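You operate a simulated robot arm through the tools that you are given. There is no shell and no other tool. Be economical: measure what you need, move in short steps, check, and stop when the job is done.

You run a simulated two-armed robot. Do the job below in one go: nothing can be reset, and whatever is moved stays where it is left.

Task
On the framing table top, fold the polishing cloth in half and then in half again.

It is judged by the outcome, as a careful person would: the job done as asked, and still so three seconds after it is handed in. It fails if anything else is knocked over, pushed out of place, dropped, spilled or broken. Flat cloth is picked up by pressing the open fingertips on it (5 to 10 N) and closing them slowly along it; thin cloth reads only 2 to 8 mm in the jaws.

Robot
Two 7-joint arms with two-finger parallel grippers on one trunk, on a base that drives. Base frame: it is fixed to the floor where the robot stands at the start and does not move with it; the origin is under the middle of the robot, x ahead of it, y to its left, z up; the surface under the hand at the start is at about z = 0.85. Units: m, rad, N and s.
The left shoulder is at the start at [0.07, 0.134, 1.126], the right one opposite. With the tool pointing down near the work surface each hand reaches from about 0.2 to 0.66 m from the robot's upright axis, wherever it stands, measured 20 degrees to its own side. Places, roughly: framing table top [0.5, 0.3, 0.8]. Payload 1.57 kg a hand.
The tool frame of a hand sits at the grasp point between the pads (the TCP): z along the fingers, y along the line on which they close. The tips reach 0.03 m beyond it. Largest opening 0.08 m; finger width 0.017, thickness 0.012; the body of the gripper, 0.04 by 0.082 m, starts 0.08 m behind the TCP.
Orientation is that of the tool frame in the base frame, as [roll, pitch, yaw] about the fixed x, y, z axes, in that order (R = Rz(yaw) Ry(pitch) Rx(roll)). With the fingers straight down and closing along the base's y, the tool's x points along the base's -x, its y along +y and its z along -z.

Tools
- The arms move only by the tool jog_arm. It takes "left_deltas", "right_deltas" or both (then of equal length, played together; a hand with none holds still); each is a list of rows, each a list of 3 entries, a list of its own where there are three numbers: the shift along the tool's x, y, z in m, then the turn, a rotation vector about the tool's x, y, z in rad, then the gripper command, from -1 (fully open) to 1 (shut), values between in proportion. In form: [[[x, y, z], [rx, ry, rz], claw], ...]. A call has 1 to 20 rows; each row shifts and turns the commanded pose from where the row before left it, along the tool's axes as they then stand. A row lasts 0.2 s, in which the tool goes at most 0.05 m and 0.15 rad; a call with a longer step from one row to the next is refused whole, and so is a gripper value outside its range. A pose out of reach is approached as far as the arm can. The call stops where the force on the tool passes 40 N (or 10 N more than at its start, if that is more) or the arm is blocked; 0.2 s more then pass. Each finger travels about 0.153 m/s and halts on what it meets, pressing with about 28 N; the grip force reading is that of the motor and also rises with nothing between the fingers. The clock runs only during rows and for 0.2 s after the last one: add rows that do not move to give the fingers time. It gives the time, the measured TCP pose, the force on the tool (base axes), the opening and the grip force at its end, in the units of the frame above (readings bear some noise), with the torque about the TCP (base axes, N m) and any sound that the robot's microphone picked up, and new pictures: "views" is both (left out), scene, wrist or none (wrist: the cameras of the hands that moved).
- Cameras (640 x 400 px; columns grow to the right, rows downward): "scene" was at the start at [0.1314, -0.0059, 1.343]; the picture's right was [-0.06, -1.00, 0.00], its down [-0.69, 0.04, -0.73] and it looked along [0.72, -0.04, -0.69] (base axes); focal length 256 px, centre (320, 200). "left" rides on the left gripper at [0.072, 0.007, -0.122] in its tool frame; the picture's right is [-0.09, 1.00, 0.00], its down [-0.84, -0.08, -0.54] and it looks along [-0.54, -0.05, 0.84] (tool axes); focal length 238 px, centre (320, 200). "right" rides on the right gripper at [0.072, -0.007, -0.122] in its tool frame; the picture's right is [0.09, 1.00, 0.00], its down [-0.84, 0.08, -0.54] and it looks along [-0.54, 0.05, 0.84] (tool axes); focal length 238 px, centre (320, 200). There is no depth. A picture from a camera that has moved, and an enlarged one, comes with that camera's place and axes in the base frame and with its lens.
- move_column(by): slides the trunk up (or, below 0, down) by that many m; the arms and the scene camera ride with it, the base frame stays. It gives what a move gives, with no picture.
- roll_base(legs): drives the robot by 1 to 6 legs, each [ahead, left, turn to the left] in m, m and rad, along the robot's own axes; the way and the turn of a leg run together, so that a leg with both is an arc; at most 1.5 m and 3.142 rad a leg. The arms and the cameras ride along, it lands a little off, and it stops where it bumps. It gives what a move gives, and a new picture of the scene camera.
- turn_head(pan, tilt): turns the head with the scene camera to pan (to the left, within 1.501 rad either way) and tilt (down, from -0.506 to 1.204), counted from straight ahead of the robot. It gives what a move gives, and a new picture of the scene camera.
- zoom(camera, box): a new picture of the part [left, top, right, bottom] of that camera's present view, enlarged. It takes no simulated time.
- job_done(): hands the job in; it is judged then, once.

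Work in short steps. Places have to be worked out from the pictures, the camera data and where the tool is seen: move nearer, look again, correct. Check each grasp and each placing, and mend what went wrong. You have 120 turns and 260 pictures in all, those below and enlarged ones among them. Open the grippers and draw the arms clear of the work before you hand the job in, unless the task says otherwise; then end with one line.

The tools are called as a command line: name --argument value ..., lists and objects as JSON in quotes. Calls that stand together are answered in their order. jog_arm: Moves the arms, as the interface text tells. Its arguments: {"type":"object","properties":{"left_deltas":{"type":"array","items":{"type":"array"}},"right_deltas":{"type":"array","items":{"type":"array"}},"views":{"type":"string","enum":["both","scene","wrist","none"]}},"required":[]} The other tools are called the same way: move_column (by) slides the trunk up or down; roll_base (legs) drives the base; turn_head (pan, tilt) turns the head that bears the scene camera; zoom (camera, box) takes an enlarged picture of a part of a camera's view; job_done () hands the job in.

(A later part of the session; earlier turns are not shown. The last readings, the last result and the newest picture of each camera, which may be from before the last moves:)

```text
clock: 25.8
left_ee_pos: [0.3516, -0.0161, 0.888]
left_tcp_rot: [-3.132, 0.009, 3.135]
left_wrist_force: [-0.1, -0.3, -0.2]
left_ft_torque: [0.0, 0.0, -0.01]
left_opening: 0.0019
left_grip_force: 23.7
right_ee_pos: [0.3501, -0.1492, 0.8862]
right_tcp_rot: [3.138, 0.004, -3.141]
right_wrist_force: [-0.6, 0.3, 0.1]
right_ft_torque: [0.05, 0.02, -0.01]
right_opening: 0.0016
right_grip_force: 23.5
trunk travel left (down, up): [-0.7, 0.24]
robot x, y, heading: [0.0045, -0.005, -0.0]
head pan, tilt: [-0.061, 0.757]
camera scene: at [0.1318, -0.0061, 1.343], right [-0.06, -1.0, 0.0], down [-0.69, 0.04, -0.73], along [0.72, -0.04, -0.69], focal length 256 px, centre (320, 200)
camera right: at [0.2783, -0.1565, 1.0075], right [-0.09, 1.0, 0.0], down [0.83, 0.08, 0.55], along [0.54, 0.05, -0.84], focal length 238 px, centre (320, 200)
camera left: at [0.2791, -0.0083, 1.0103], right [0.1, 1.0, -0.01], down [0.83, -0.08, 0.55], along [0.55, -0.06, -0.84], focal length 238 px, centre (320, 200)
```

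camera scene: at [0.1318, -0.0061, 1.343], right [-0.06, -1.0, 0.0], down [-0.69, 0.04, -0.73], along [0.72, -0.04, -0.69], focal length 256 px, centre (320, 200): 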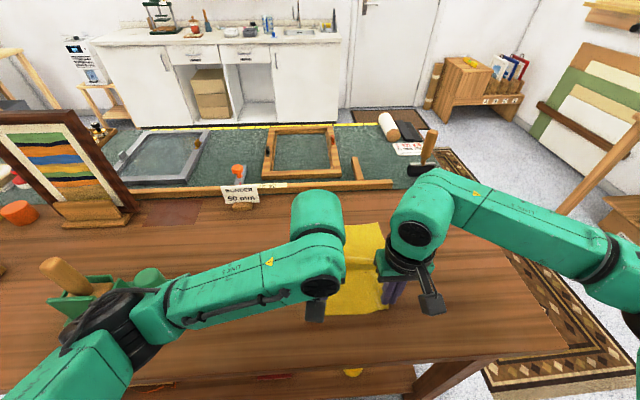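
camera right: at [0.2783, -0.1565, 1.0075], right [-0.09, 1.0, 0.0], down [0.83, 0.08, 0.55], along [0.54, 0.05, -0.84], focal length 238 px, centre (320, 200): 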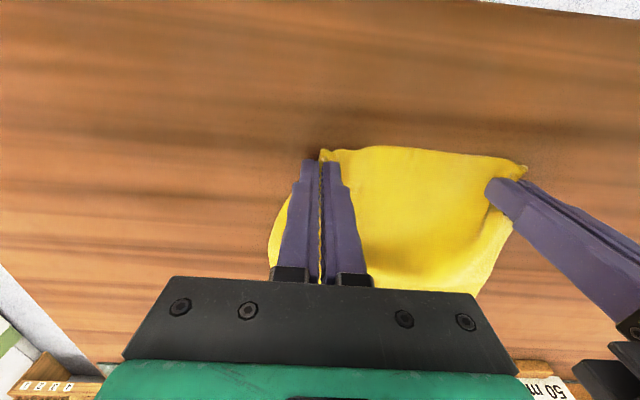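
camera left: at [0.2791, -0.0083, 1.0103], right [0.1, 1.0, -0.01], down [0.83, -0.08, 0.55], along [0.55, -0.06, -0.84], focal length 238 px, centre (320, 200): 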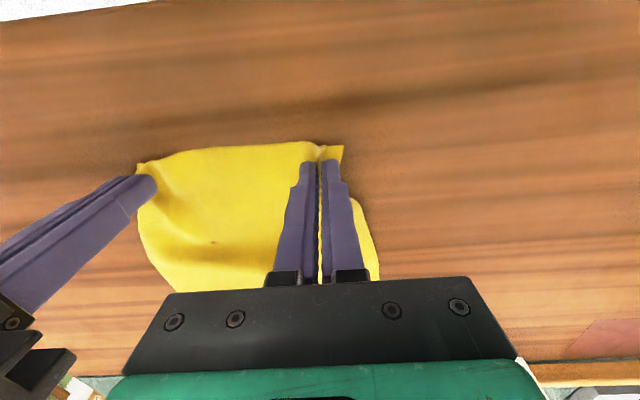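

The cloth lies reasonably flat again, with near edge at about 0.338 and far edge at about 0.56, so the middle is at about 0.45. I'll lift along a lower arc this time, so the crease forms near the middle.

jog_arm --left_deltas '[[[-0.008, 0, -0.011], [0, 0, 0], 1], [[-0.008, 0, -0.011], [0, 0, 0], 1], [[-0.008, 0, -0.011], [0, 0, 0], 1], [[-0.012, 0, -0.008], [0, 0, 0], 1], [[-0.012, 0, -0.008], [0, 0, 0], 1], [[-0.012, 0, -0.008], [0, 0, 0], 1], [[-0.013, 0, -0.003], [0, 0, 0], 1], [[-0.013, 0, -0.003], [0, 0, 0], 1], [[-0.013, 0, -0.002], [0, 0, 0], 1], [[-0.013, 0, 0.004], [0, 0, 0], 1], [[-0.013, 0, 0.004], [0, 0, 0], 1], [[-0.013, 0, 0.004], [0, 0, 0], 1], [[0, 0, 0], [0, 0, 0], 1]]' --right_deltas '[[[-0.008, 0, -0.011], [0, 0, 0], 1], [[-0.008, 0, -0.011], [0, 0, 0], 1], [[-0.008, 0, -0.011], [0, 0, 0], 1], [[-0.012, 0, -0.008], [0, 0, 0], 1], [[-0.012, 0, -0.008], [0, 0, 0], 1], [[-0.012, 0, -0.008], [0, 0, 0], 1], [[-0.013, 0, -0.003], [0, 0, 0], 1], [[-0.013, 0, -0.003], [0, 0, 0], 1], [[-0.013, 0, -0.002], [0, 0, 0], 1], [[-0.013, 0, 0.004], [0, 0, 0], 1], [[-0.013, 0, 0.004], [0, 0, 0], 1], [[-0.013, 0, 0.004], [0, 0, 0], 1], [[0, 0, 0], [0, 0, 0], 1]]'

zoom --camera "scene" --box '[260, 170, 440, 282]'

```text
clock: 28.6
left_ee_pos: [0.4912, -0.0144, 0.9435]
left_tcp_rot: [-3.133, 0.01, 3.136]
left_wrist_force: [-0.4, 0.9, 0.2]
left_ft_torque: [0.0, 0.01, 0.01]
left_opening: 0.0019
left_grip_force: 23.6
right_ee_pos: [0.4884, -0.151, 0.9409]
right_tcp_rot: [3.141, 0.004, 3.141]
right_wrist_force: [0.6, -0.4, 0.7]
right_ft_torque: [0.03, 0.0, 0.03]
right_opening: 0.0015
right_grip_force: 23.2
trunk travel left (down, up): [-0.7, 0.24]
robot x, y, heading: [0.0024, -0.0011, 0.003]
head pan, tilt: [-0.061, 0.757]
camera scene: at [0.1311, -0.0061, 1.343], right [-0.06, -1.0, 0.0], down [-0.69, 0.04, -0.73], along [0.72, -0.04, -0.69], focal length 256 px, centre (320, 200)
camera right: at [0.4163, -0.1566, 1.0613], right [-0.09, 1.0, 0.0], down [0.83, 0.08, 0.55], along [0.54, 0.05, -0.84], focal length 238 px, centre (320, 200)
camera left: at [0.4178, -0.0071, 1.0652], right [0.1, 1.0, -0.01], down [0.83, -0.08, 0.55], along [0.55, -0.06, -0.83], focal length 238 px, centre (320, 200)
```

scene: 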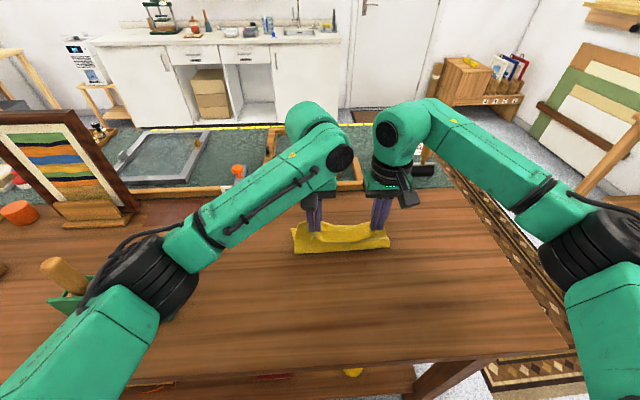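
right: 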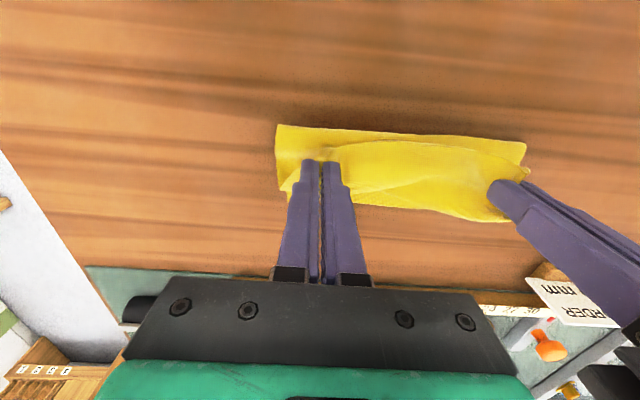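
left: 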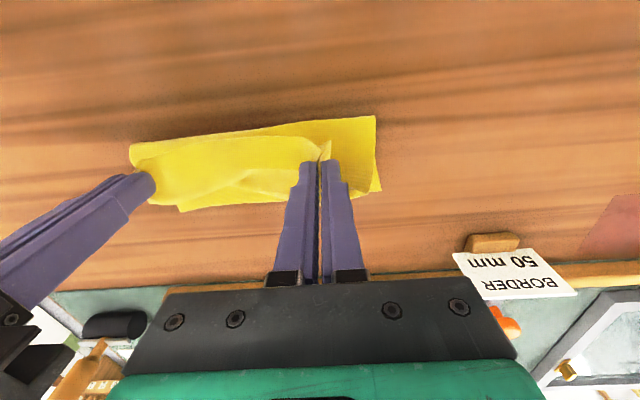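

```text
3.56 times, centred on (350, 226) of scene
camera zoom: at [0.1311, -0.0061, 1.343], right [-0.06, -1.0, 0.0], down [-0.69, 0.04, -0.73], along [0.72, -0.04, -0.69], focal length 912 px, centre (213, 108)
```

zoom: 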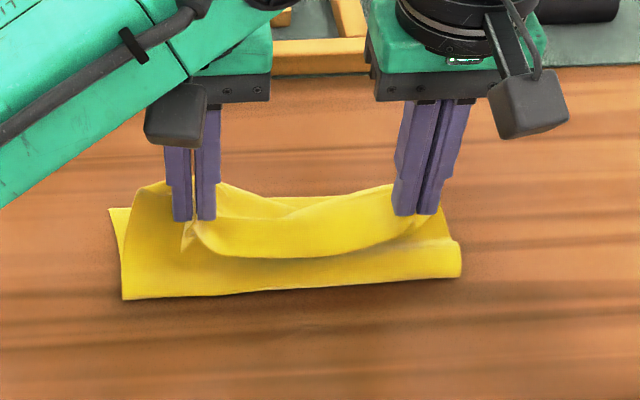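

The cloth's stiffness makes it double back at the fingers, and that keeps pulling the crease forward. My new plan is to lay this flap forward and release it so it unrolls past the far edge. Then I can pinch only the top layer where it overhangs and pull it back into line.

jog_arm --left_deltas '[[[-0.013, 0, 0.006], [0, 0, 0], 1], [[-0.013, 0, 0.008], [0, 0, 0], 1], [[-0.013, 0, 0.009], [0, 0, 0], 1], [[-0.011, 0, 0.009], [0, 0, 0], 1], [[0, 0, 0], [0, 0, 0], 1], [[0, 0, 0], [0, 0, 0], 0.6], [[0, 0, 0], [0, 0, 0], 0.4], [[0, 0, 0], [0, 0, 0], 0.4], [[0, 0, 0], [0, 0, 0], 0.4]]' --right_deltas '[[[-0.013, 0, 0.006], [0, 0, 0], 1], [[-0.013, 0, 0.008], [0, 0, 0], 1], [[-0.013, 0, 0.009], [0, 0, 0], 1], [[-0.012, 0, 0.007], [0, 0, 0], 1], [[0, 0, 0], [0, 0, 0], 1], [[0, 0, 0], [0, 0, 0], 0.6], [[0, 0, 0], [0, 0, 0], 0.4], [[0, 0, 0], [0, 0, 0], 0.4], [[0, 0, 0], [0, 0, 0], 0.4]]'

zoom --camera "scene" --box '[260, 170, 440, 282]'

```text
clock: 30.6
left_ee_pos: [0.5419, -0.0174, 0.9101]
left_tcp_rot: [-3.134, 0.007, 3.136]
left_wrist_force: [-0.3, -0.3, 1.2]
left_ft_torque: [0.02, -0.02, 0.02]
left_opening: 0.024
left_grip_force: 0.1
right_ee_pos: [0.5392, -0.1489, 0.9108]
right_tcp_rot: [3.14, 0.002, 3.141]
right_wrist_force: [0.0, 0.0, 0.4]
right_ft_torque: [0.01, -0.05, -0.02]
right_opening: 0.0238
right_grip_force: 0.0
trunk travel left (down, up): [-0.7, 0.24]
robot x, y, heading: [-0.0008, -0.0009, 0.003]
head pan, tilt: [-0.061, 0.757]
camera scene: at [0.1317, -0.0061, 1.343], right [-0.06, -1.0, 0.0], down [-0.69, 0.04, -0.73], along [0.72, -0.04, -0.69], focal length 256 px, centre (320, 200)
camera right: at [0.4667, -0.1567, 1.0313], right [-0.09, 1.0, 0.0], down [0.83, 0.08, 0.55], along [0.54, 0.05, -0.84], focal length 238 px, centre (320, 200)
camera left: at [0.4687, -0.0087, 1.0322], right [0.1, 1.0, -0.01], down [0.83, -0.08, 0.55], along [0.55, -0.06, -0.84], focal length 238 px, centre (320, 200)
```

scene: 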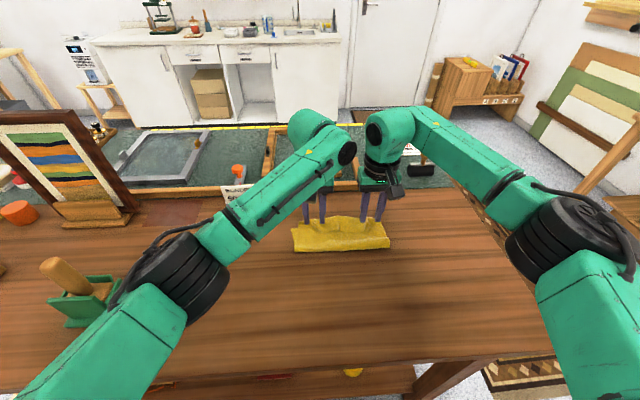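
right: 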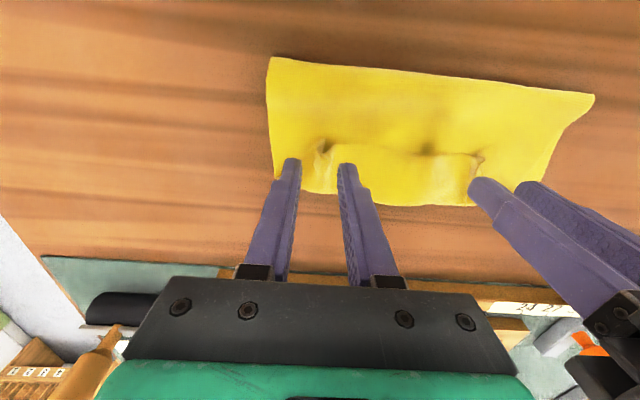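
left: 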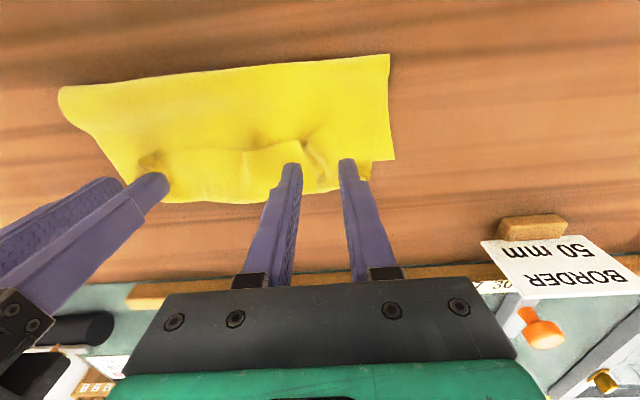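

```text
3.56 times, centred on (350, 226) of scene
camera zoom: at [0.1317, -0.0061, 1.343], right [-0.06, -1.0, 0.0], down [-0.69, 0.04, -0.73], along [0.72, -0.04, -0.69], focal length 912 px, centre (213, 108)
```

zoom: 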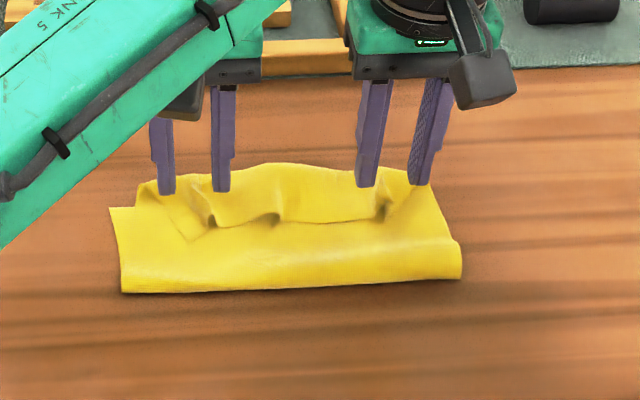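

Released; the edge strip is still doubled back on top. I'll raise both hands straight up and see how it settles.

jog_arm --left_deltas '[[[0, 0, -0.02], [0, 0, 0], 0.4], [[0.005, 0, -0.03], [0, 0, 0], 0.4], [[0.005, 0.01, -0.03], [0, 0, 0], 0.4], [[0.01, 0.03, -0.01], [0, 0, 0], 0.4], [[0.01, 0.04, 0], [0, 0, 0], 0.4], [[0.01, 0.04, 0], [0, 0, 0], 0.4], [[0, 0, 0], [0, 0, 0], 0.4]]' --right_deltas '[[[0, 0, -0.02], [0, 0, 0], 0.4], [[0.005, 0, -0.03], [0, 0, 0], 0.4], [[0.005, -0.01, -0.03], [0, 0, 0], 0.4], [[0.01, -0.02, -0.01], [0, 0, 0], 0.4], [[0.01, -0.02, 0], [0, 0, 0], 0.4], [[0.01, 0, 0], [0, 0, 0], 0.4], [[0, 0, 0], [0, 0, 0], 0.4]]'

zoom --camera "scene" --box '[260, 170, 440, 282]'

```text
clock: 32.2
left_ee_pos: [0.5019, 0.104, 0.9996]
left_tcp_rot: [-3.133, 0.007, 3.136]
left_wrist_force: [1.2, -0.2, -0.2]
left_ft_torque: [0.01, 0.01, 0.04]
left_opening: 0.024
left_grip_force: 0.0
right_ee_pos: [0.4991, -0.2015, 0.9989]
right_tcp_rot: [3.137, 0.003, 3.141]
right_wrist_force: [-0.1, -0.2, 0.5]
right_ft_torque: [0.04, 0.0, -0.01]
right_opening: 0.0236
right_grip_force: 0.0
trunk travel left (down, up): [-0.7, 0.24]
robot x, y, heading: [-0.0017, 0.0054, 0.005]
head pan, tilt: [-0.061, 0.757]
camera scene: at [0.132, -0.0072, 1.3429], right [-0.06, -1.0, 0.0], down [-0.69, 0.04, -0.73], along [0.72, -0.04, -0.69], focal length 256 px, centre (320, 200)
camera right: at [0.4269, -0.2082, 1.12], right [-0.09, 1.0, 0.0], down [0.83, 0.08, 0.55], along [0.54, 0.05, -0.84], focal length 238 px, centre (320, 200)
camera left: at [0.4288, 0.1117, 1.1212], right [0.1, 1.0, -0.01], down [0.83, -0.08, 0.55], along [0.55, -0.06, -0.84], focal length 238 px, centre (320, 200)
```

scene: 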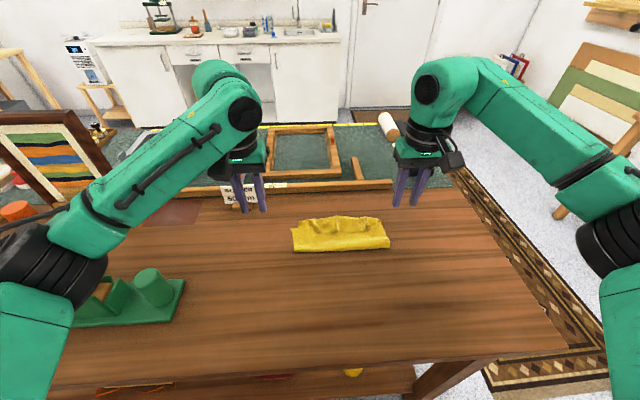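
right: 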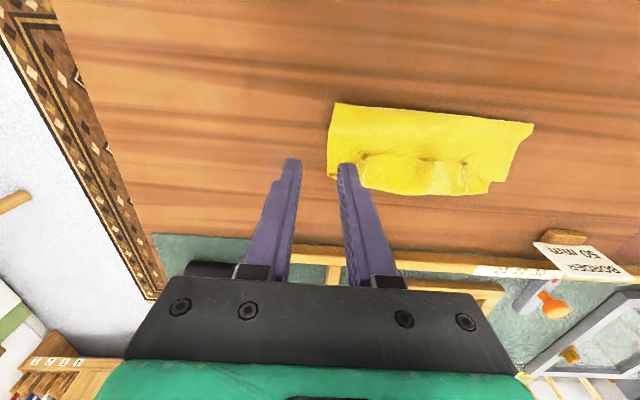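
left: 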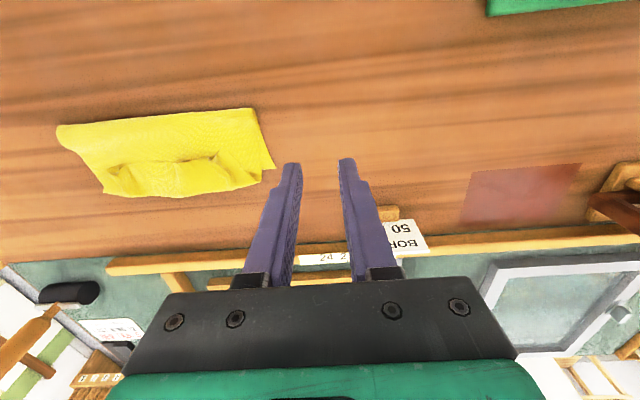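

```text
3.56 times, centred on (350, 226) of scene
camera zoom: at [0.132, -0.0072, 1.3429], right [-0.06, -1.0, 0.0], down [-0.69, 0.04, -0.73], along [0.72, -0.04, -0.69], focal length 912 px, centre (213, 108)
```

zoom: 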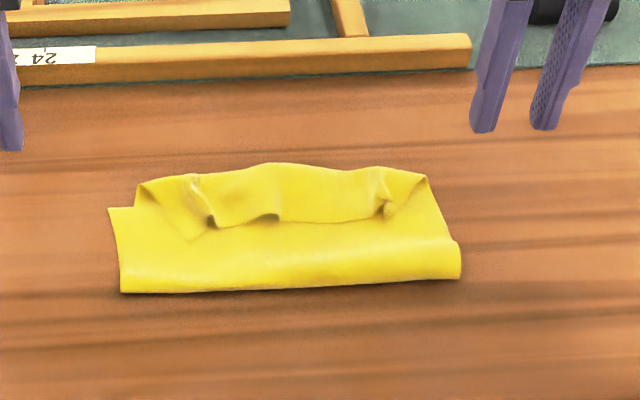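

The released edge lies doubled back on top in a Z shape. A better way is to pinch the cloth along its midline, lift it so both halves hang together, and lay it down. First I'll unfold it by grabbing the raised edge strip again where I let go.

jog_arm --left_deltas '[[[-0.006, -0.04, 0.0], [0, 0, 0], 0.2], [[-0.006, -0.04, 0.0], [0, 0, 0], 0.2], [[-0.006, -0.03, 0.01], [0, 0, 0], 0.2], [[-0.006, -0.01, 0.03], [0, 0, 0], 0.2], [[-0.006, -0.001, 0.025], [0, 0, 0], 0.2], [[-0.004, 0, 0.025], [0, 0, 0], 0.2], [[0, 0, 0], [0, 0, 0], 0.2]]' --right_deltas '[[[-0.006, 0, 0.0], [0, 0, 0], 0.2], [[-0.006, 0.02, 0.0], [0, 0, 0], 0.2], [[-0.006, 0.02, 0.01], [0, 0, 0], 0.2], [[-0.006, 0.01, 0.03], [0, 0, 0], 0.2], [[-0.006, 0.002, 0.025], [0, 0, 0], 0.2], [[-0.004, 0, 0.025], [0, 0, 0], 0.2], [[0, 0, 0], [0, 0, 0], 0.2]]' --views "wrist"

zoom --camera "scene" --box '[260, 170, 440, 282]'

```text
clock: 33.8
left_ee_pos: [0.5335, -0.0173, 0.9099]
left_tcp_rot: [-3.133, 0.01, 3.137]
left_wrist_force: [-0.1, 0.2, 0.1]
left_ft_torque: [0.02, 0.01, -0.04]
left_opening: 0.0324
left_grip_force: 0.0
right_ee_pos: [0.534, -0.1499, 0.9109]
right_tcp_rot: [3.14, 0.003, 3.141]
right_wrist_force: [-0.6, -0.2, 0.1]
right_ft_torque: [-0.01, -0.02, -0.01]
right_opening: 0.0323
right_grip_force: 0.1
trunk travel left (down, up): [-0.7, 0.24]
robot x, y, heading: [0.0036, 0.0018, 0.003]
head pan, tilt: [-0.061, 0.757]
camera right: at [0.4611, -0.1553, 1.0309], right [-0.09, 1.0, 0.0], down [0.83, 0.08, 0.55], along [0.54, 0.05, -0.84], focal length 238 px, centre (320, 200)
camera left: at [0.4614, -0.0093, 1.0324], right [0.1, 1.0, -0.01], down [0.83, -0.08, 0.55], along [0.55, -0.06, -0.84], focal length 238 px, centre (320, 200)
```

right: 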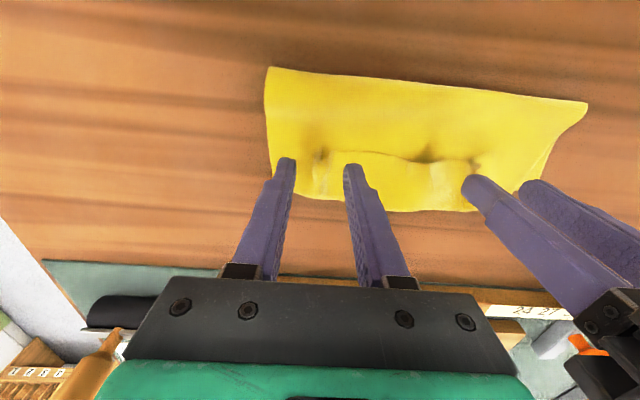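
left: 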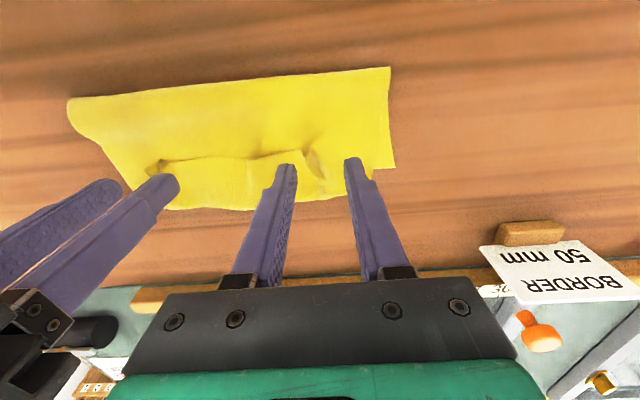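

```text
3.56 times, centred on (350, 226) of scene
camera zoom: at [0.1312, -0.006, 1.343], right [-0.06, -1.0, 0.0], down [-0.69, 0.04, -0.73], along [0.72, -0.04, -0.69], focal length 912 px, centre (213, 108)
```

zoom: 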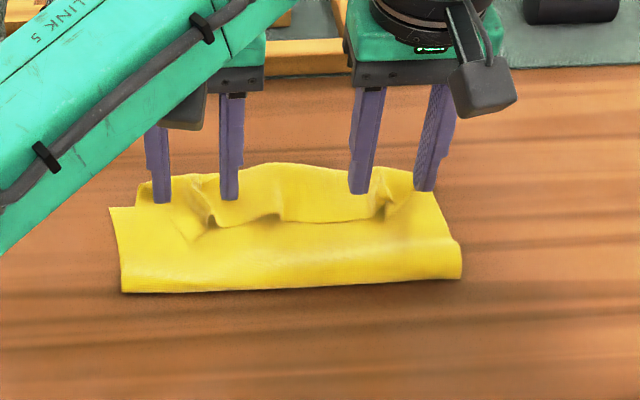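

The fingers straddle the two raised tufts. I'll lower 18 mm and close gently on them.

jog_arm --left_deltas '[[[0, 0, 0.009], [0, 0, 0], 0.2], [[0, 0, 0.009], [0, 0, 0], 0.2], [[0, 0, 0], [0, 0, 0], 0.3], [[0, 0, 0], [0, 0, 0], 0.4], [[0, 0, 0], [0, 0, 0], 0.5], [[0, 0, 0], [0, 0, 0], 0.6], [[0, 0, 0], [0, 0, 0], 0.7], [[0, 0, 0], [0, 0, 0], 0.8], [[0, 0, 0], [0, 0, 0], 0.9], [[0, 0, 0], [0, 0, 0], 1], [[0, 0, 0], [0, 0, 0], 1]]' --right_deltas '[[[0, 0, 0.009], [0, 0, 0], 0.2], [[0, 0, 0.009], [0, 0, 0], 0.2], [[0, 0, 0], [0, 0, 0], 0.3], [[0, 0, 0], [0, 0, 0], 0.4], [[0, 0, 0], [0, 0, 0], 0.5], [[0, 0, 0], [0, 0, 0], 0.6], [[0, 0, 0], [0, 0, 0], 0.7], [[0, 0, 0], [0, 0, 0], 0.8], [[0, 0, 0], [0, 0, 0], 0.9], [[0, 0, 0], [0, 0, 0], 1], [[0, 0, 0], [0, 0, 0], 1]]' --views "wrist"

```text
clock: 36.2
left_ee_pos: [0.5348, -0.0164, 0.892]
left_tcp_rot: [-3.133, 0.008, 3.138]
left_wrist_force: [0.0, -0.2, 0.3]
left_ft_torque: [0.0, -0.02, 0.0]
left_opening: 0.0018
left_grip_force: 23.8
right_ee_pos: [0.5336, -0.1487, 0.8933]
right_tcp_rot: [3.14, 0.003, 3.141]
right_wrist_force: [1.3, 0.5, -0.5]
right_ft_torque: [0.02, -0.03, 0.0]
right_opening: 0.0018
right_grip_force: 23.2
trunk travel left (down, up): [-0.7, 0.24]
robot x, y, heading: [-0.0029, -0.0015, -0.003]
head pan, tilt: [-0.061, 0.757]
camera right: at [0.461, -0.1553, 1.0138], right [-0.09, 1.0, 0.0], down [0.83, 0.08, 0.55], along [0.54, 0.05, -0.84], focal length 238 px, centre (320, 200)
camera left: at [0.4624, -0.009, 1.0142], right [0.1, 1.0, -0.01], down [0.83, -0.08, 0.55], along [0.55, -0.06, -0.84], focal length 238 px, centre (320, 200)
```

right: 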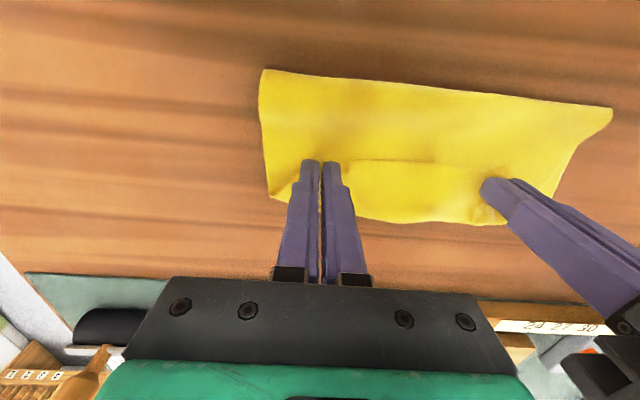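
left: 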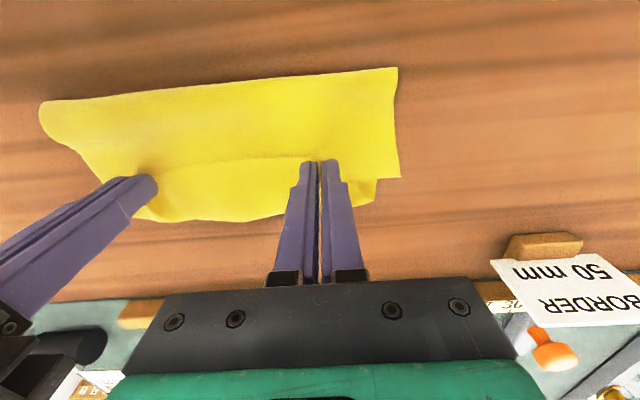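

Both hands re-gripped the edge strip (1.8 mm each). Now I'll carry it back over and lay the cloth flat.

jog_arm --left_deltas '[[[0.006, 0, -0.014], [0, 0, 0], 1], [[0.014, 0, -0.014], [0, 0, 0], 1], [[0.017, 0, -0.014], [0, 0, 0], 1], [[0.017, 0, -0.012], [0, 0, 0], 1], [[0.018, 0, -0.006], [0, 0, 0], 1], [[0.018, 0, 0], [0, 0, 0], 1], [[0.018, 0, 0], [0, 0, 0], 1], [[0.018, 0, 0], [0, 0, 0], 1], [[0.018, 0, 0.007], [0, 0, 0], 1], [[0.014, 0, 0.012], [0, 0, 0], 1], [[0.014, 0, 0.012], [0, 0, 0], 1], [[0.012, 0, 0.015], [0, 0, 0], 1], [[0.013, 0, 0.016], [0, 0, 0], 1], [[0, 0, 0], [0, 0, 0], 1]]' --right_deltas '[[[0.006, 0, -0.014], [0, 0, 0], 1], [[0.014, 0, -0.014], [0, 0, 0], 1], [[0.017, 0, -0.014], [0, 0, 0], 1], [[0.017, 0, -0.012], [0, 0, 0], 1], [[0.018, 0, -0.006], [0, 0, 0], 1], [[0.018, 0, 0], [0, 0, 0], 1], [[0.018, 0, 0], [0, 0, 0], 1], [[0.018, 0, 0], [0, 0, 0], 1], [[0.018, 0, 0.007], [0, 0, 0], 1], [[0.014, 0, 0.012], [0, 0, 0], 1], [[0.014, 0, 0.012], [0, 0, 0], 1], [[0.012, 0, 0.015], [0, 0, 0], 1], [[0.013, 0, 0.016], [0, 0, 0], 1], [[0, 0, 0], [0, 0, 0], 1]]'

```text
clock: 39.2
left_ee_pos: [0.3381, -0.017, 0.8882]
left_tcp_rot: [-3.132, 0.011, 3.136]
left_wrist_force: [0.5, -0.4, -0.7]
left_ft_torque: [0.02, 0.01, -0.01]
left_opening: 0.0016
left_grip_force: 23.6
right_ee_pos: [0.3357, -0.1495, 0.8898]
right_tcp_rot: [3.139, 0.002, -3.141]
right_wrist_force: [0.2, 0.1, 0.4]
right_ft_torque: [0.05, 0.0, 0.02]
right_opening: 0.002
right_grip_force: 23.1
trunk travel left (down, up): [-0.7, 0.24]
robot x, y, heading: [-0.0014, -0.0005, 0.002]
head pan, tilt: [-0.061, 0.757]
camera scene: at [0.1318, -0.0061, 1.343], right [-0.06, -1.0, 0.0], down [-0.69, 0.04, -0.73], along [0.72, -0.04, -0.69], focal length 256 px, centre (320, 200)
camera right: at [0.2634, -0.1554, 1.0104], right [-0.09, 1.0, 0.0], down [0.83, 0.08, 0.55], along [0.54, 0.05, -0.84], focal length 238 px, centre (320, 200)
camera left: at [0.2647, -0.0091, 1.0105], right [0.1, 1.0, -0.01], down [0.83, -0.08, 0.55], along [0.55, -0.06, -0.84], focal length 238 px, centre (320, 200)
```

scene: 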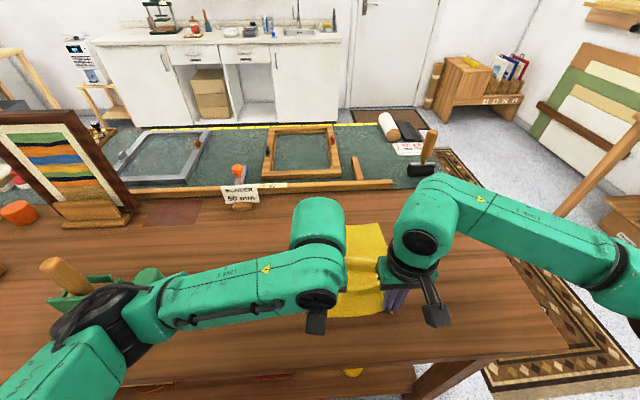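
right: 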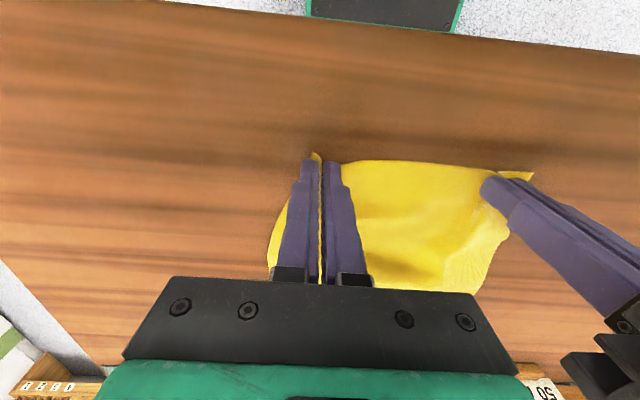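
left: 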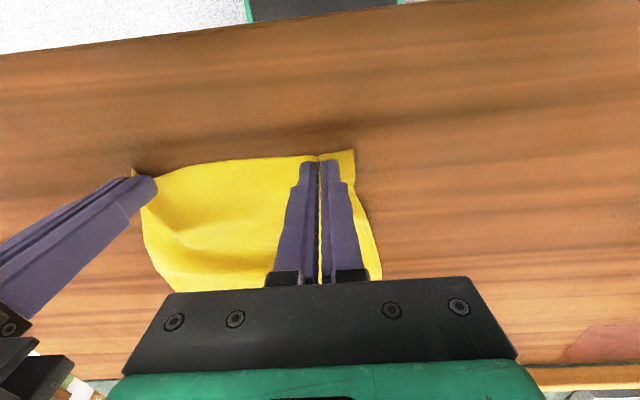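

The cloth is back over the near side with a few soft waves. I'll pull it 12 mm straighter, set it down, release and lift clear to inspect.

jog_arm --left_deltas '[[[0.004, 0.001, 0.003], [0, 0, 0], 1], [[0.004, 0.001, 0.002], [0, 0, 0], 1], [[0.004, 0.001, 0], [0, 0, 0], 1], [[0, 0, 0], [0, 0, 0], 1], [[0, 0, 0], [0, 0, 0], 0.7], [[0, 0, 0], [0, 0, 0], 0.5], [[0, 0, 0], [0, 0, 0], 0.4], [[0, 0, -0.02], [0, 0, 0], 0.4], [[0, 0.01, -0.04], [0, 0, 0], 0.4], [[0, 0.04, -0.03], [0, 0, 0], 0.4], [[0, 0.045, -0.02], [0, 0, 0], 0.4], [[0, 0.045, -0.02], [0, 0, 0], 0.4], [[0, 0, 0], [0, 0, 0], 0.4]]' --right_deltas '[[[0.004, -0.001, 0.004], [0, 0, 0], 1], [[0.004, -0.001, 0.002], [0, 0, 0], 1], [[0.004, -0.001, 0], [0, 0, 0], 1], [[0, 0, 0], [0, 0, 0], 1], [[0, 0, 0], [0, 0, 0], 0.7], [[0, 0, 0], [0, 0, 0], 0.5], [[0, 0, 0], [0, 0, 0], 0.4], [[0, 0, -0.02], [0, 0, 0], 0.4], [[0, -0.01, -0.04], [0, 0, 0], 0.4], [[0, -0.03, -0.03], [0, 0, 0], 0.4], [[0, -0.03, -0.02], [0, 0, 0], 0.4], [[0, -0.03, -0.02], [0, 0, 0], 0.4], [[0, 0, 0], [0, 0, 0], 0.4]]' --views "scene"

zoom --camera "scene" --box '[240, 190, 450, 321]'

```text
clock: 42.0
left_ee_pos: [0.3274, 0.1298, 1.0114]
left_tcp_rot: [-3.132, 0.006, 3.136]
left_wrist_force: [0.5, 0.1, 0.2]
left_ft_torque: [-0.01, 0.0, 0.01]
left_opening: 0.024
left_grip_force: 0.1
right_ee_pos: [0.3255, -0.2521, 1.0135]
right_tcp_rot: [3.139, 0.005, 3.141]
right_wrist_force: [0.2, -0.2, -0.1]
right_ft_torque: [0.0, -0.01, 0.04]
right_opening: 0.0242
right_grip_force: 0.1
trunk travel left (down, up): [-0.7, 0.24]
robot x, y, heading: [-0.0005, -0.0008, -0.001]
head pan, tilt: [-0.061, 0.757]
camera scene: at [0.1324, -0.0066, 1.3429], right [-0.06, -1.0, 0.0], down [-0.69, 0.04, -0.73], along [0.72, -0.04, -0.69], focal length 256 px, centre (320, 200)
```

scene: 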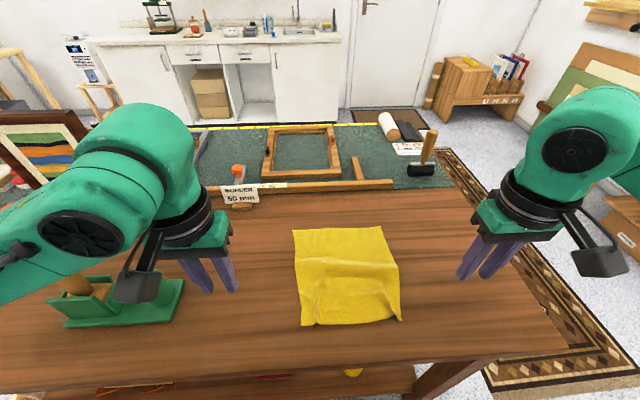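

```text
3.05 times, centred on (345, 256) of scene
camera zoom: at [0.1324, -0.0066, 1.3429], right [-0.06, -1.0, 0.0], down [-0.69, 0.04, -0.73], along [0.72, -0.04, -0.69], focal length 782 px, centre (244, 31)
```

zoom: 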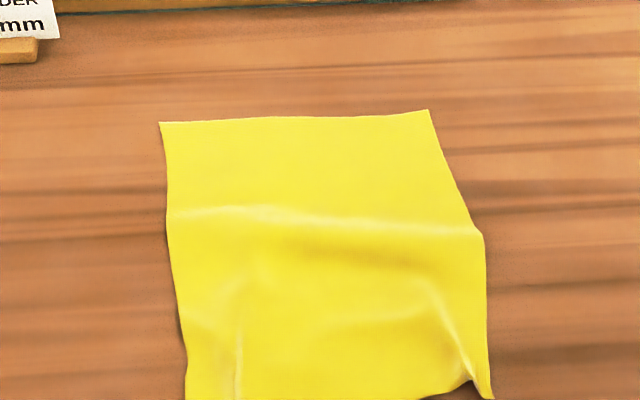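

The cloth is flat again and nearly square (x 0.313–0.542, midline x≈0.428), with a helpful ridge near the midline. I'll turn both grippers 90° so they close along x, and put them over the two ends of the midline.

jog_arm --left_deltas '[[[-0.017, -0.019, 0.012], [0, 0, 0], 0], [[-0.017, -0.019, 0.012], [0, 0, 0], 0], [[-0.017, -0.019, 0.012], [0, 0, 0], 0], [[-0.017, -0.019, 0.012], [0, 0, 0], 0], [[-0.017, -0.019, 0.012], [0, 0, 0], 0], [[-0.016, -0.019, 0.012], [0, 0, 0], 0], [[0, 0, 0], [0, 0, 0.1428], 0], [[0, 0, 0], [0, 0, 0.1428], 0], [[0, 0, 0], [0, 0, 0.1428], 0], [[0, 0, 0], [0, 0, 0.1428], 0], [[0, 0, 0], [0, 0, 0.1428], 0], [[0, 0, 0], [0, 0, 0.1428], 0], [[0, 0, 0], [0, 0, 0.1428], 0], [[0, 0, 0], [0, 0, 0.1428], 0], [[0, 0, 0], [0, 0, 0.1428], 0], [[0, 0, 0], [0, 0, 0.1428], 0], [[0, 0, 0], [0, 0, 0.1428], 0], [[0, 0, 0], [0, 0, 0], 0]]' --right_deltas '[[[-0.017, 0.0123, 0.0125], [0, 0, 0], 0], [[-0.017, 0.0123, 0.0125], [0, 0, 0], 0], [[-0.017, 0.0123, 0.0125], [0, 0, 0], 0], [[-0.017, 0.0123, 0.0125], [0, 0, 0], 0], [[-0.017, 0.0123, 0.0125], [0, 0, 0], 0], [[-0.0175, 0.0123, 0.0125], [0, 0, 0], 0], [[0, 0, 0], [0, 0, -0.1428], 0], [[0, 0, 0], [0, 0, -0.1428], 0], [[0, 0, 0], [0, 0, -0.1428], 0], [[0, 0, 0], [0, 0, -0.1428], 0], [[0, 0, 0], [0, 0, -0.1428], 0], [[0, 0, 0], [0, 0, -0.1428], 0], [[0, 0, 0], [0, 0, -0.1428], 0], [[0, 0, 0], [0, 0, -0.1428], 0], [[0, 0, 0], [0, 0, -0.1428], 0], [[0, 0, 0], [0, 0, -0.1428], 0], [[0, 0, 0], [0, 0, -0.1428], 0], [[0, 0, 0], [0, 0, 0], 0]]'

```text
clock: 45.8
left_ee_pos: [0.4271, 0.0114, 0.9411]
left_tcp_rot: [3.134, 0.009, 1.564]
left_wrist_force: [0.2, 0.1, 0.4]
left_ft_torque: [0.03, 0.01, 0.0]
left_opening: 0.04
left_grip_force: 0.1
right_ee_pos: [0.3711, -0.1723, 0.9324]
right_tcp_rot: [-2.989, -0.008, -2.292]
right_wrist_force: [0.1, 0.1, 0.4]
right_ft_torque: [-0.06, 0.02, -0.01]
right_opening: 0.04
right_grip_force: 0.1
right hand out of reach, approached as far as the arm can: row 11, 12, 13, 14, 15, 16, 17
trunk travel left (down, up): [-0.7, 0.24]
robot x, y, heading: [0.0013, -0.0017, 0.002]
head pan, tilt: [-0.061, 0.757]
camera scene: at [0.1331, -0.0063, 1.3428], right [-0.06, -1.0, 0.0], down [-0.69, 0.04, -0.73], along [0.72, -0.04, -0.69], focal length 256 px, centre (320, 200)
camera right: at [0.3157, -0.2184, 1.0532], right [-0.8, 0.58, -0.15], down [0.44, 0.74, 0.52], along [0.41, 0.35, -0.84], focal length 238 px, centre (320, 200)
camera left: at [0.4339, 0.0843, 1.0642], right [1.0, -0.1, 0.01], down [-0.09, -0.83, 0.55], along [-0.05, -0.55, -0.84], focal length 238 px, centre (320, 200)
```

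scene: 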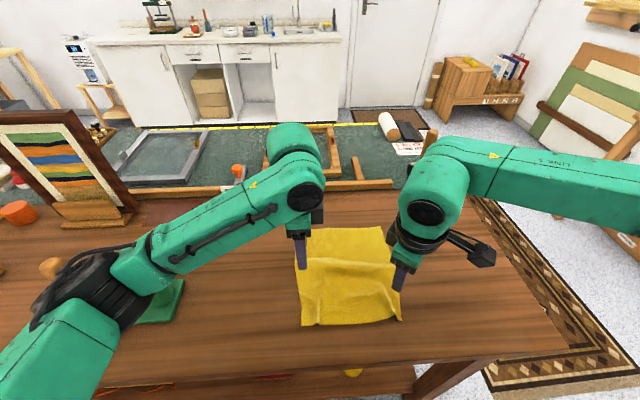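
right: 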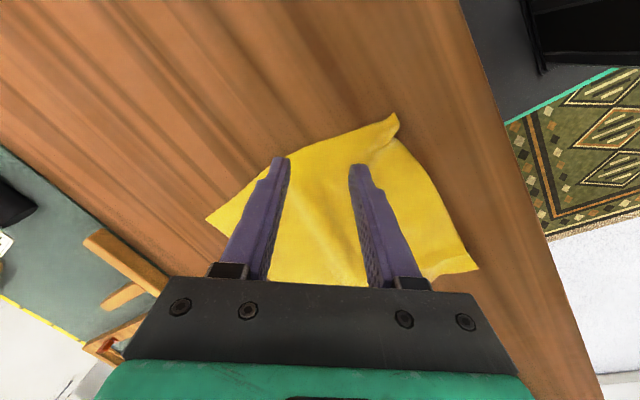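
left: 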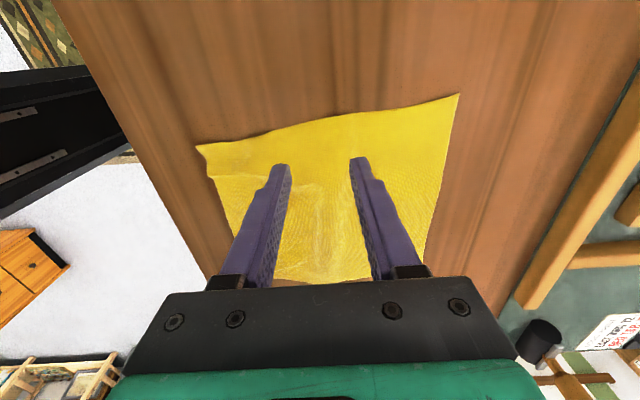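

The left hand is in place. The right wrist hit a joint limit turning that way, so I'll turn it the other way to the equivalent 90° orientation.

jog_arm --right_deltas '[[[0, 0, -0.01], [0, 0, 0.1496], 0], [[0, 0, -0.01], [0, 0, 0.1496], 0], [[0, 0, 0], [0, 0, 0.1496], 0], [[0, 0, 0], [0, 0, 0.1496], 0], [[0, 0, 0], [0, 0, 0.1496], 0], [[0, 0, 0], [0, 0, 0.1496], 0], [[0, 0, 0], [0, 0, 0.1496], 0], [[0, 0, 0], [0, 0, 0.1496], 0], [[0, 0, 0], [0, 0, 0.1496], 0], [[0, 0, 0], [0, 0, 0.1496], 0], [[0, 0, 0], [0, 0, 0.1496], 0], [[0, 0, 0], [0, 0, 0], 0], [[0, 0, 0], [0, 0, 0], 0]]' --views "scene"

```text
clock: 48.6
left_ee_pos: [0.4263, 0.0123, 0.9417]
left_tcp_rot: [3.135, 0.009, 1.565]
left_wrist_force: [0.3, 0.5, 0.0]
left_ft_torque: [0.01, 0.03, 0.02]
left_opening: 0.0402
left_grip_force: 0.1
right_ee_pos: [0.3697, -0.1716, 0.9514]
right_tcp_rot: [3.137, 0.12, 2.366]
right_wrist_force: [-0.1, -0.4, 0.6]
right_ft_torque: [0.02, 0.03, 0.04]
right_opening: 0.0401
right_grip_force: 0.1
trunk travel left (down, up): [-0.7, 0.24]
robot x, y, heading: [0.0, 0.0011, -0.003]
head pan, tilt: [-0.061, 0.757]
camera scene: at [0.1315, -0.0061, 1.343], right [-0.06, -1.0, 0.0], down [-0.69, 0.04, -0.73], along [0.72, -0.04, -0.69], focal length 256 px, centre (320, 200)
```

scene: 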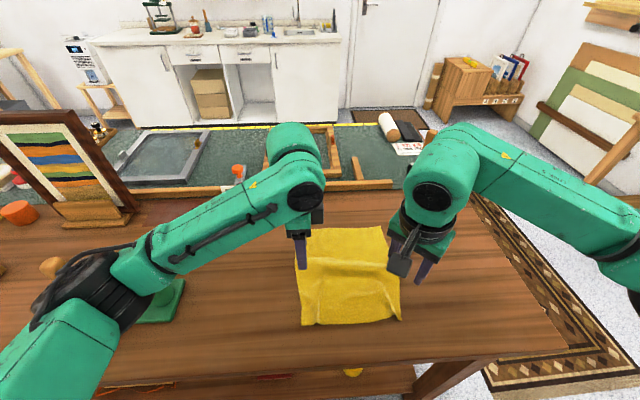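

The commanded pose had been reset to the measured one, so more turn is needed: 0.12 rad to level the pitch and 0.795 rad in yaw, then a shift to x≈0.428, y≈−0.178.

jog_arm --right_deltas '[[[0, 0, 0], [0, 0.12, 0], 0], [[0, 0, 0], [0, 0, 0.1325], 0], [[0, 0, 0], [0, 0, 0.1325], 0], [[0, 0, 0], [0, 0, 0.1325], 0], [[0, 0, 0], [0, 0, 0.1325], 0], [[0, 0, 0], [0, 0, 0.1325], 0], [[0, 0, 0], [0, 0, 0.1325], 0], [[-0.003, 0.02, 0], [0, 0, 0], 0], [[-0.003, 0.02, 0], [0, 0, 0], 0], [[0, 0.018, 0.01], [0, 0, 0], 0], [[0, 0, 0], [0, 0, 0], 0], [[0, 0, 0], [0, 0, 0], 0]]'

```text
clock: 51.2
left_ee_pos: [0.4262, 0.0119, 0.9434]
left_tcp_rot: [3.134, 0.009, 1.565]
left_wrist_force: [0.3, -0.3, 0.4]
left_ft_torque: [0.04, -0.02, 0.0]
left_opening: 0.0399
left_grip_force: 0.1
right_ee_pos: [0.4285, -0.1766, 0.9433]
right_tcp_rot: [3.136, 0.0, 1.572]
right_wrist_force: [-0.2, -0.7, 0.2]
right_ft_torque: [0.04, 0.0, -0.02]
right_opening: 0.04
right_grip_force: 0.1
trunk travel left (down, up): [-0.7, 0.24]
robot x, y, heading: [-0.0016, 0.0013, 0.001]
head pan, tilt: [-0.061, 0.757]
camera scene: at [0.1315, -0.0061, 1.343], right [-0.06, -1.0, 0.0], down [-0.69, 0.04, -0.73], along [0.72, -0.04, -0.69], focal length 256 px, centre (320, 200)
camera right: at [0.42, -0.1053, 1.0642], right [1.0, 0.09, 0.0], down [0.08, -0.84, 0.54], along [0.05, -0.54, -0.84], focal length 238 px, centre (320, 200)
```

scene: 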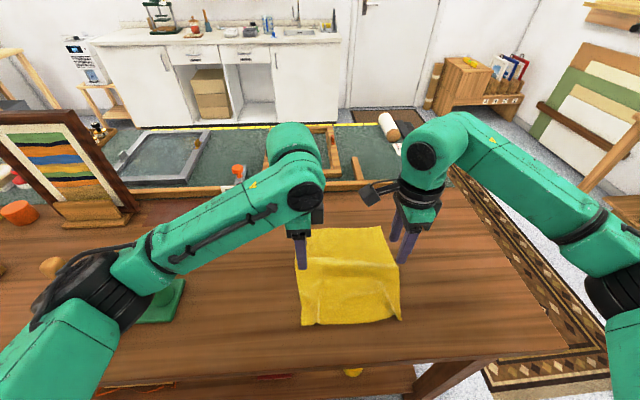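
right: 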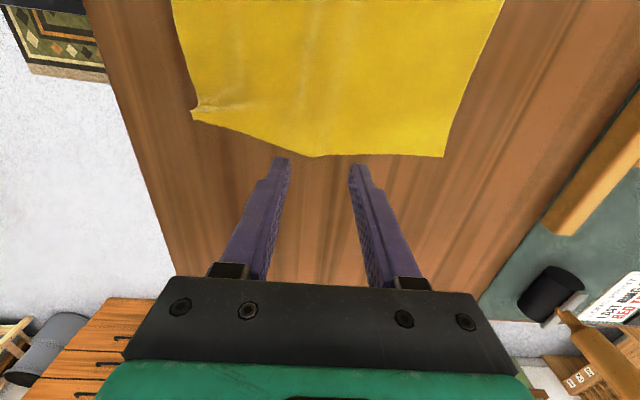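

Both hands now straddle the midline (cloth x 0.313–0.547, so the middle is about 0.430). I'll nudge them into line and go down to just above the cloth.

jog_arm --left_deltas '[[[0, 0.003, 0.015], [0, 0, 0], 0], [[0, 0, 0.015], [0, 0, 0], 0], [[0, 0, 0.015], [0, 0, 0], 0], [[0, 0, 0.012], [0, 0, 0], 0], [[0, 0, 0], [0, 0, 0], 0]]' --right_deltas '[[[0.004, 0.002, 0.015], [0, 0, 0], 0], [[0, 0, 0.015], [0, 0, 0], 0], [[0, 0, 0.015], [0, 0, 0], 0], [[0, 0, 0.012], [0, 0, 0], 0], [[0, 0, 0], [0, 0, 0], 0]]' --views "wrist"

```text
clock: 52.4
left_ee_pos: [0.4297, 0.0114, 0.886]
left_tcp_rot: [3.133, 0.008, 1.567]
left_wrist_force: [0.4, 0.9, 0.6]
left_ft_torque: [0.0, -0.04, -0.01]
left_opening: 0.0401
left_grip_force: 0.0
right_ee_pos: [0.4298, -0.1718, 0.8867]
right_tcp_rot: [3.138, -0.001, 1.572]
right_wrist_force: [0.1, -1.1, 0.2]
right_ft_torque: [0.0, 0.02, -0.04]
right_opening: 0.0402
right_grip_force: 0.1
trunk travel left (down, up): [-0.7, 0.24]
robot x, y, heading: [-0.002, -0.0015, 0.003]
head pan, tilt: [-0.061, 0.757]
camera right: at [0.4225, -0.1009, 1.0073], right [1.0, 0.09, 0.0], down [0.08, -0.84, 0.54], along [0.05, -0.54, -0.84], focal length 238 px, centre (320, 200)
camera left: at [0.4368, 0.0844, 1.0078], right [1.0, -0.1, 0.01], down [-0.09, -0.83, 0.55], along [-0.05, -0.55, -0.84], focal length 238 px, centre (320, 200)
```

right: 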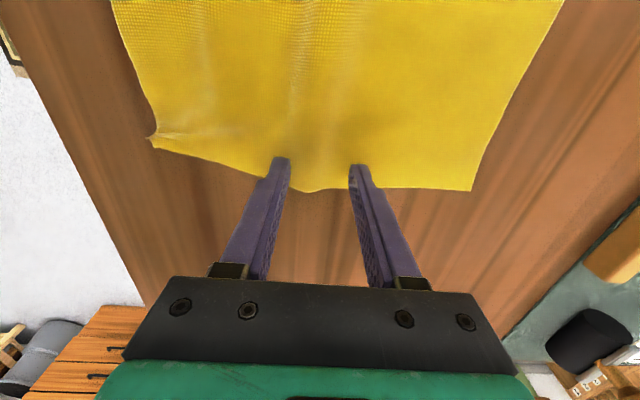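
left: 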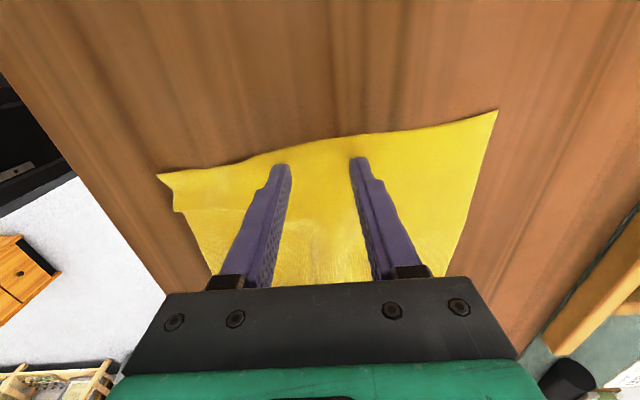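

Both pairs of fingers are over cloth. I'll step down to contact.

jog_arm --left_deltas '[[[0, 0, 0.003], [0, 0, 0], 0], [[0, 0, 0.002], [0, 0, 0], 0], [[0, 0, 0], [0, 0, 0], 0], [[0, 0, 0], [0, 0, 0], 0]]' --right_deltas '[[[0, 0, 0.003], [0, 0, 0], 0], [[0, 0, 0.0025], [0, 0, 0], 0], [[0, 0, 0], [0, 0, 0], 0], [[0, 0, 0], [0, 0, 0], 0]]' --views "none"

```text
clock: 53.4
left_ee_pos: [0.4289, 0.0119, 0.8814]
left_tcp_rot: [3.132, 0.009, 1.566]
left_wrist_force: [0.4, 1.1, 4.0]
left_ft_torque: [0.05, 0.11, -0.03]
left_opening: 0.0392
left_grip_force: 0.1
right_ee_pos: [0.4302, -0.1734, 0.8801]
right_tcp_rot: [3.138, -0.001, 1.573]
right_wrist_force: [-0.4, 0.5, 3.6]
right_ft_torque: [-0.02, 0.04, 0.01]
right_opening: 0.0398
right_grip_force: 0.0
trunk travel left (down, up): [-0.7, 0.24]
robot x, y, heading: [-0.003, -0.0, -0.001]
head pan, tilt: [-0.061, 0.757]
```

Both are touching at about 4 N. I'll press 0.5 mm more and close slowly.

jog_arm --left_deltas '[[[0, 0, 0.0006], [0, 0, 0], 0], [[0, 0, 0], [0, 0, 0], 0], [[0, 0, 0], [0, 0, 0], 0.08], [[0, 0, 0], [0, 0, 0], 0.16], [[0, 0, 0], [0, 0, 0], 0.24], [[0, 0, 0], [0, 0, 0], 0.32], [[0, 0, 0], [0, 0, 0], 0.4]]' --right_deltas '[[[0, 0, 0.0006], [0, 0, 0], 0], [[0, 0, 0], [0, 0, 0], 0], [[0, 0, 0], [0, 0, 0], 0.08], [[0, 0, 0], [0, 0, 0], 0.16], [[0, 0, 0], [0, 0, 0], 0.24], [[0, 0, 0], [0, 0, 0], 0.32], [[0, 0, 0], [0, 0, 0], 0.4]]' --views "wrist"

```text
clock: 55.0
left_ee_pos: [0.4293, 0.0125, 0.8812]
left_tcp_rot: [3.13, 0.011, 1.566]
left_wrist_force: [0.6, 0.0, 6.4]
left_ft_torque: [0.04, 0.05, 0.0]
left_opening: 0.0229
left_grip_force: 0.1
right_ee_pos: [0.4283, -0.173, 0.8818]
right_tcp_rot: [3.137, -0.004, 1.573]
right_wrist_force: [0.5, -0.8, 12.5]
right_ft_torque: [-0.08, 0.2, -0.01]
right_opening: 0.0243
right_grip_force: 0.1
trunk travel left (down, up): [-0.7, 0.24]
robot x, y, heading: [0.0015, -0.0006, -0.001]
head pan, tilt: [-0.061, 0.757]
camera right: at [0.4201, -0.1006, 1.0022], right [1.0, 0.09, 0.01], down [0.08, -0.84, 0.54], along [0.06, -0.54, -0.84], focal length 238 px, centre (320, 200)
camera left: at [0.4347, 0.0854, 1.0035], right [1.0, -0.1, 0.01], down [-0.09, -0.83, 0.55], along [-0.04, -0.55, -0.84], focal length 238 px, centre (320, 200)
```

right: 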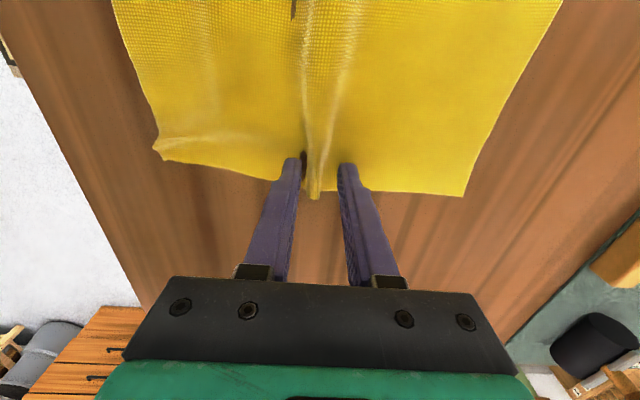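
left: 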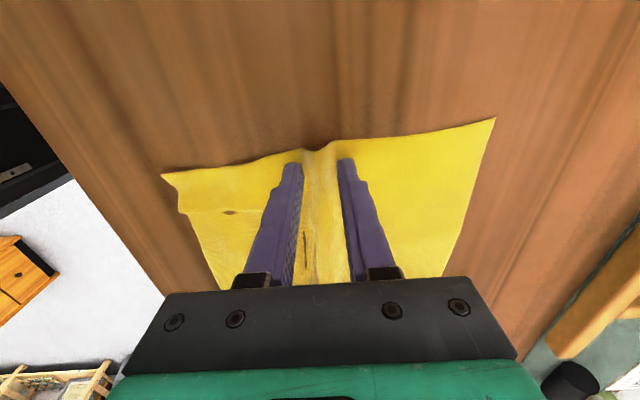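

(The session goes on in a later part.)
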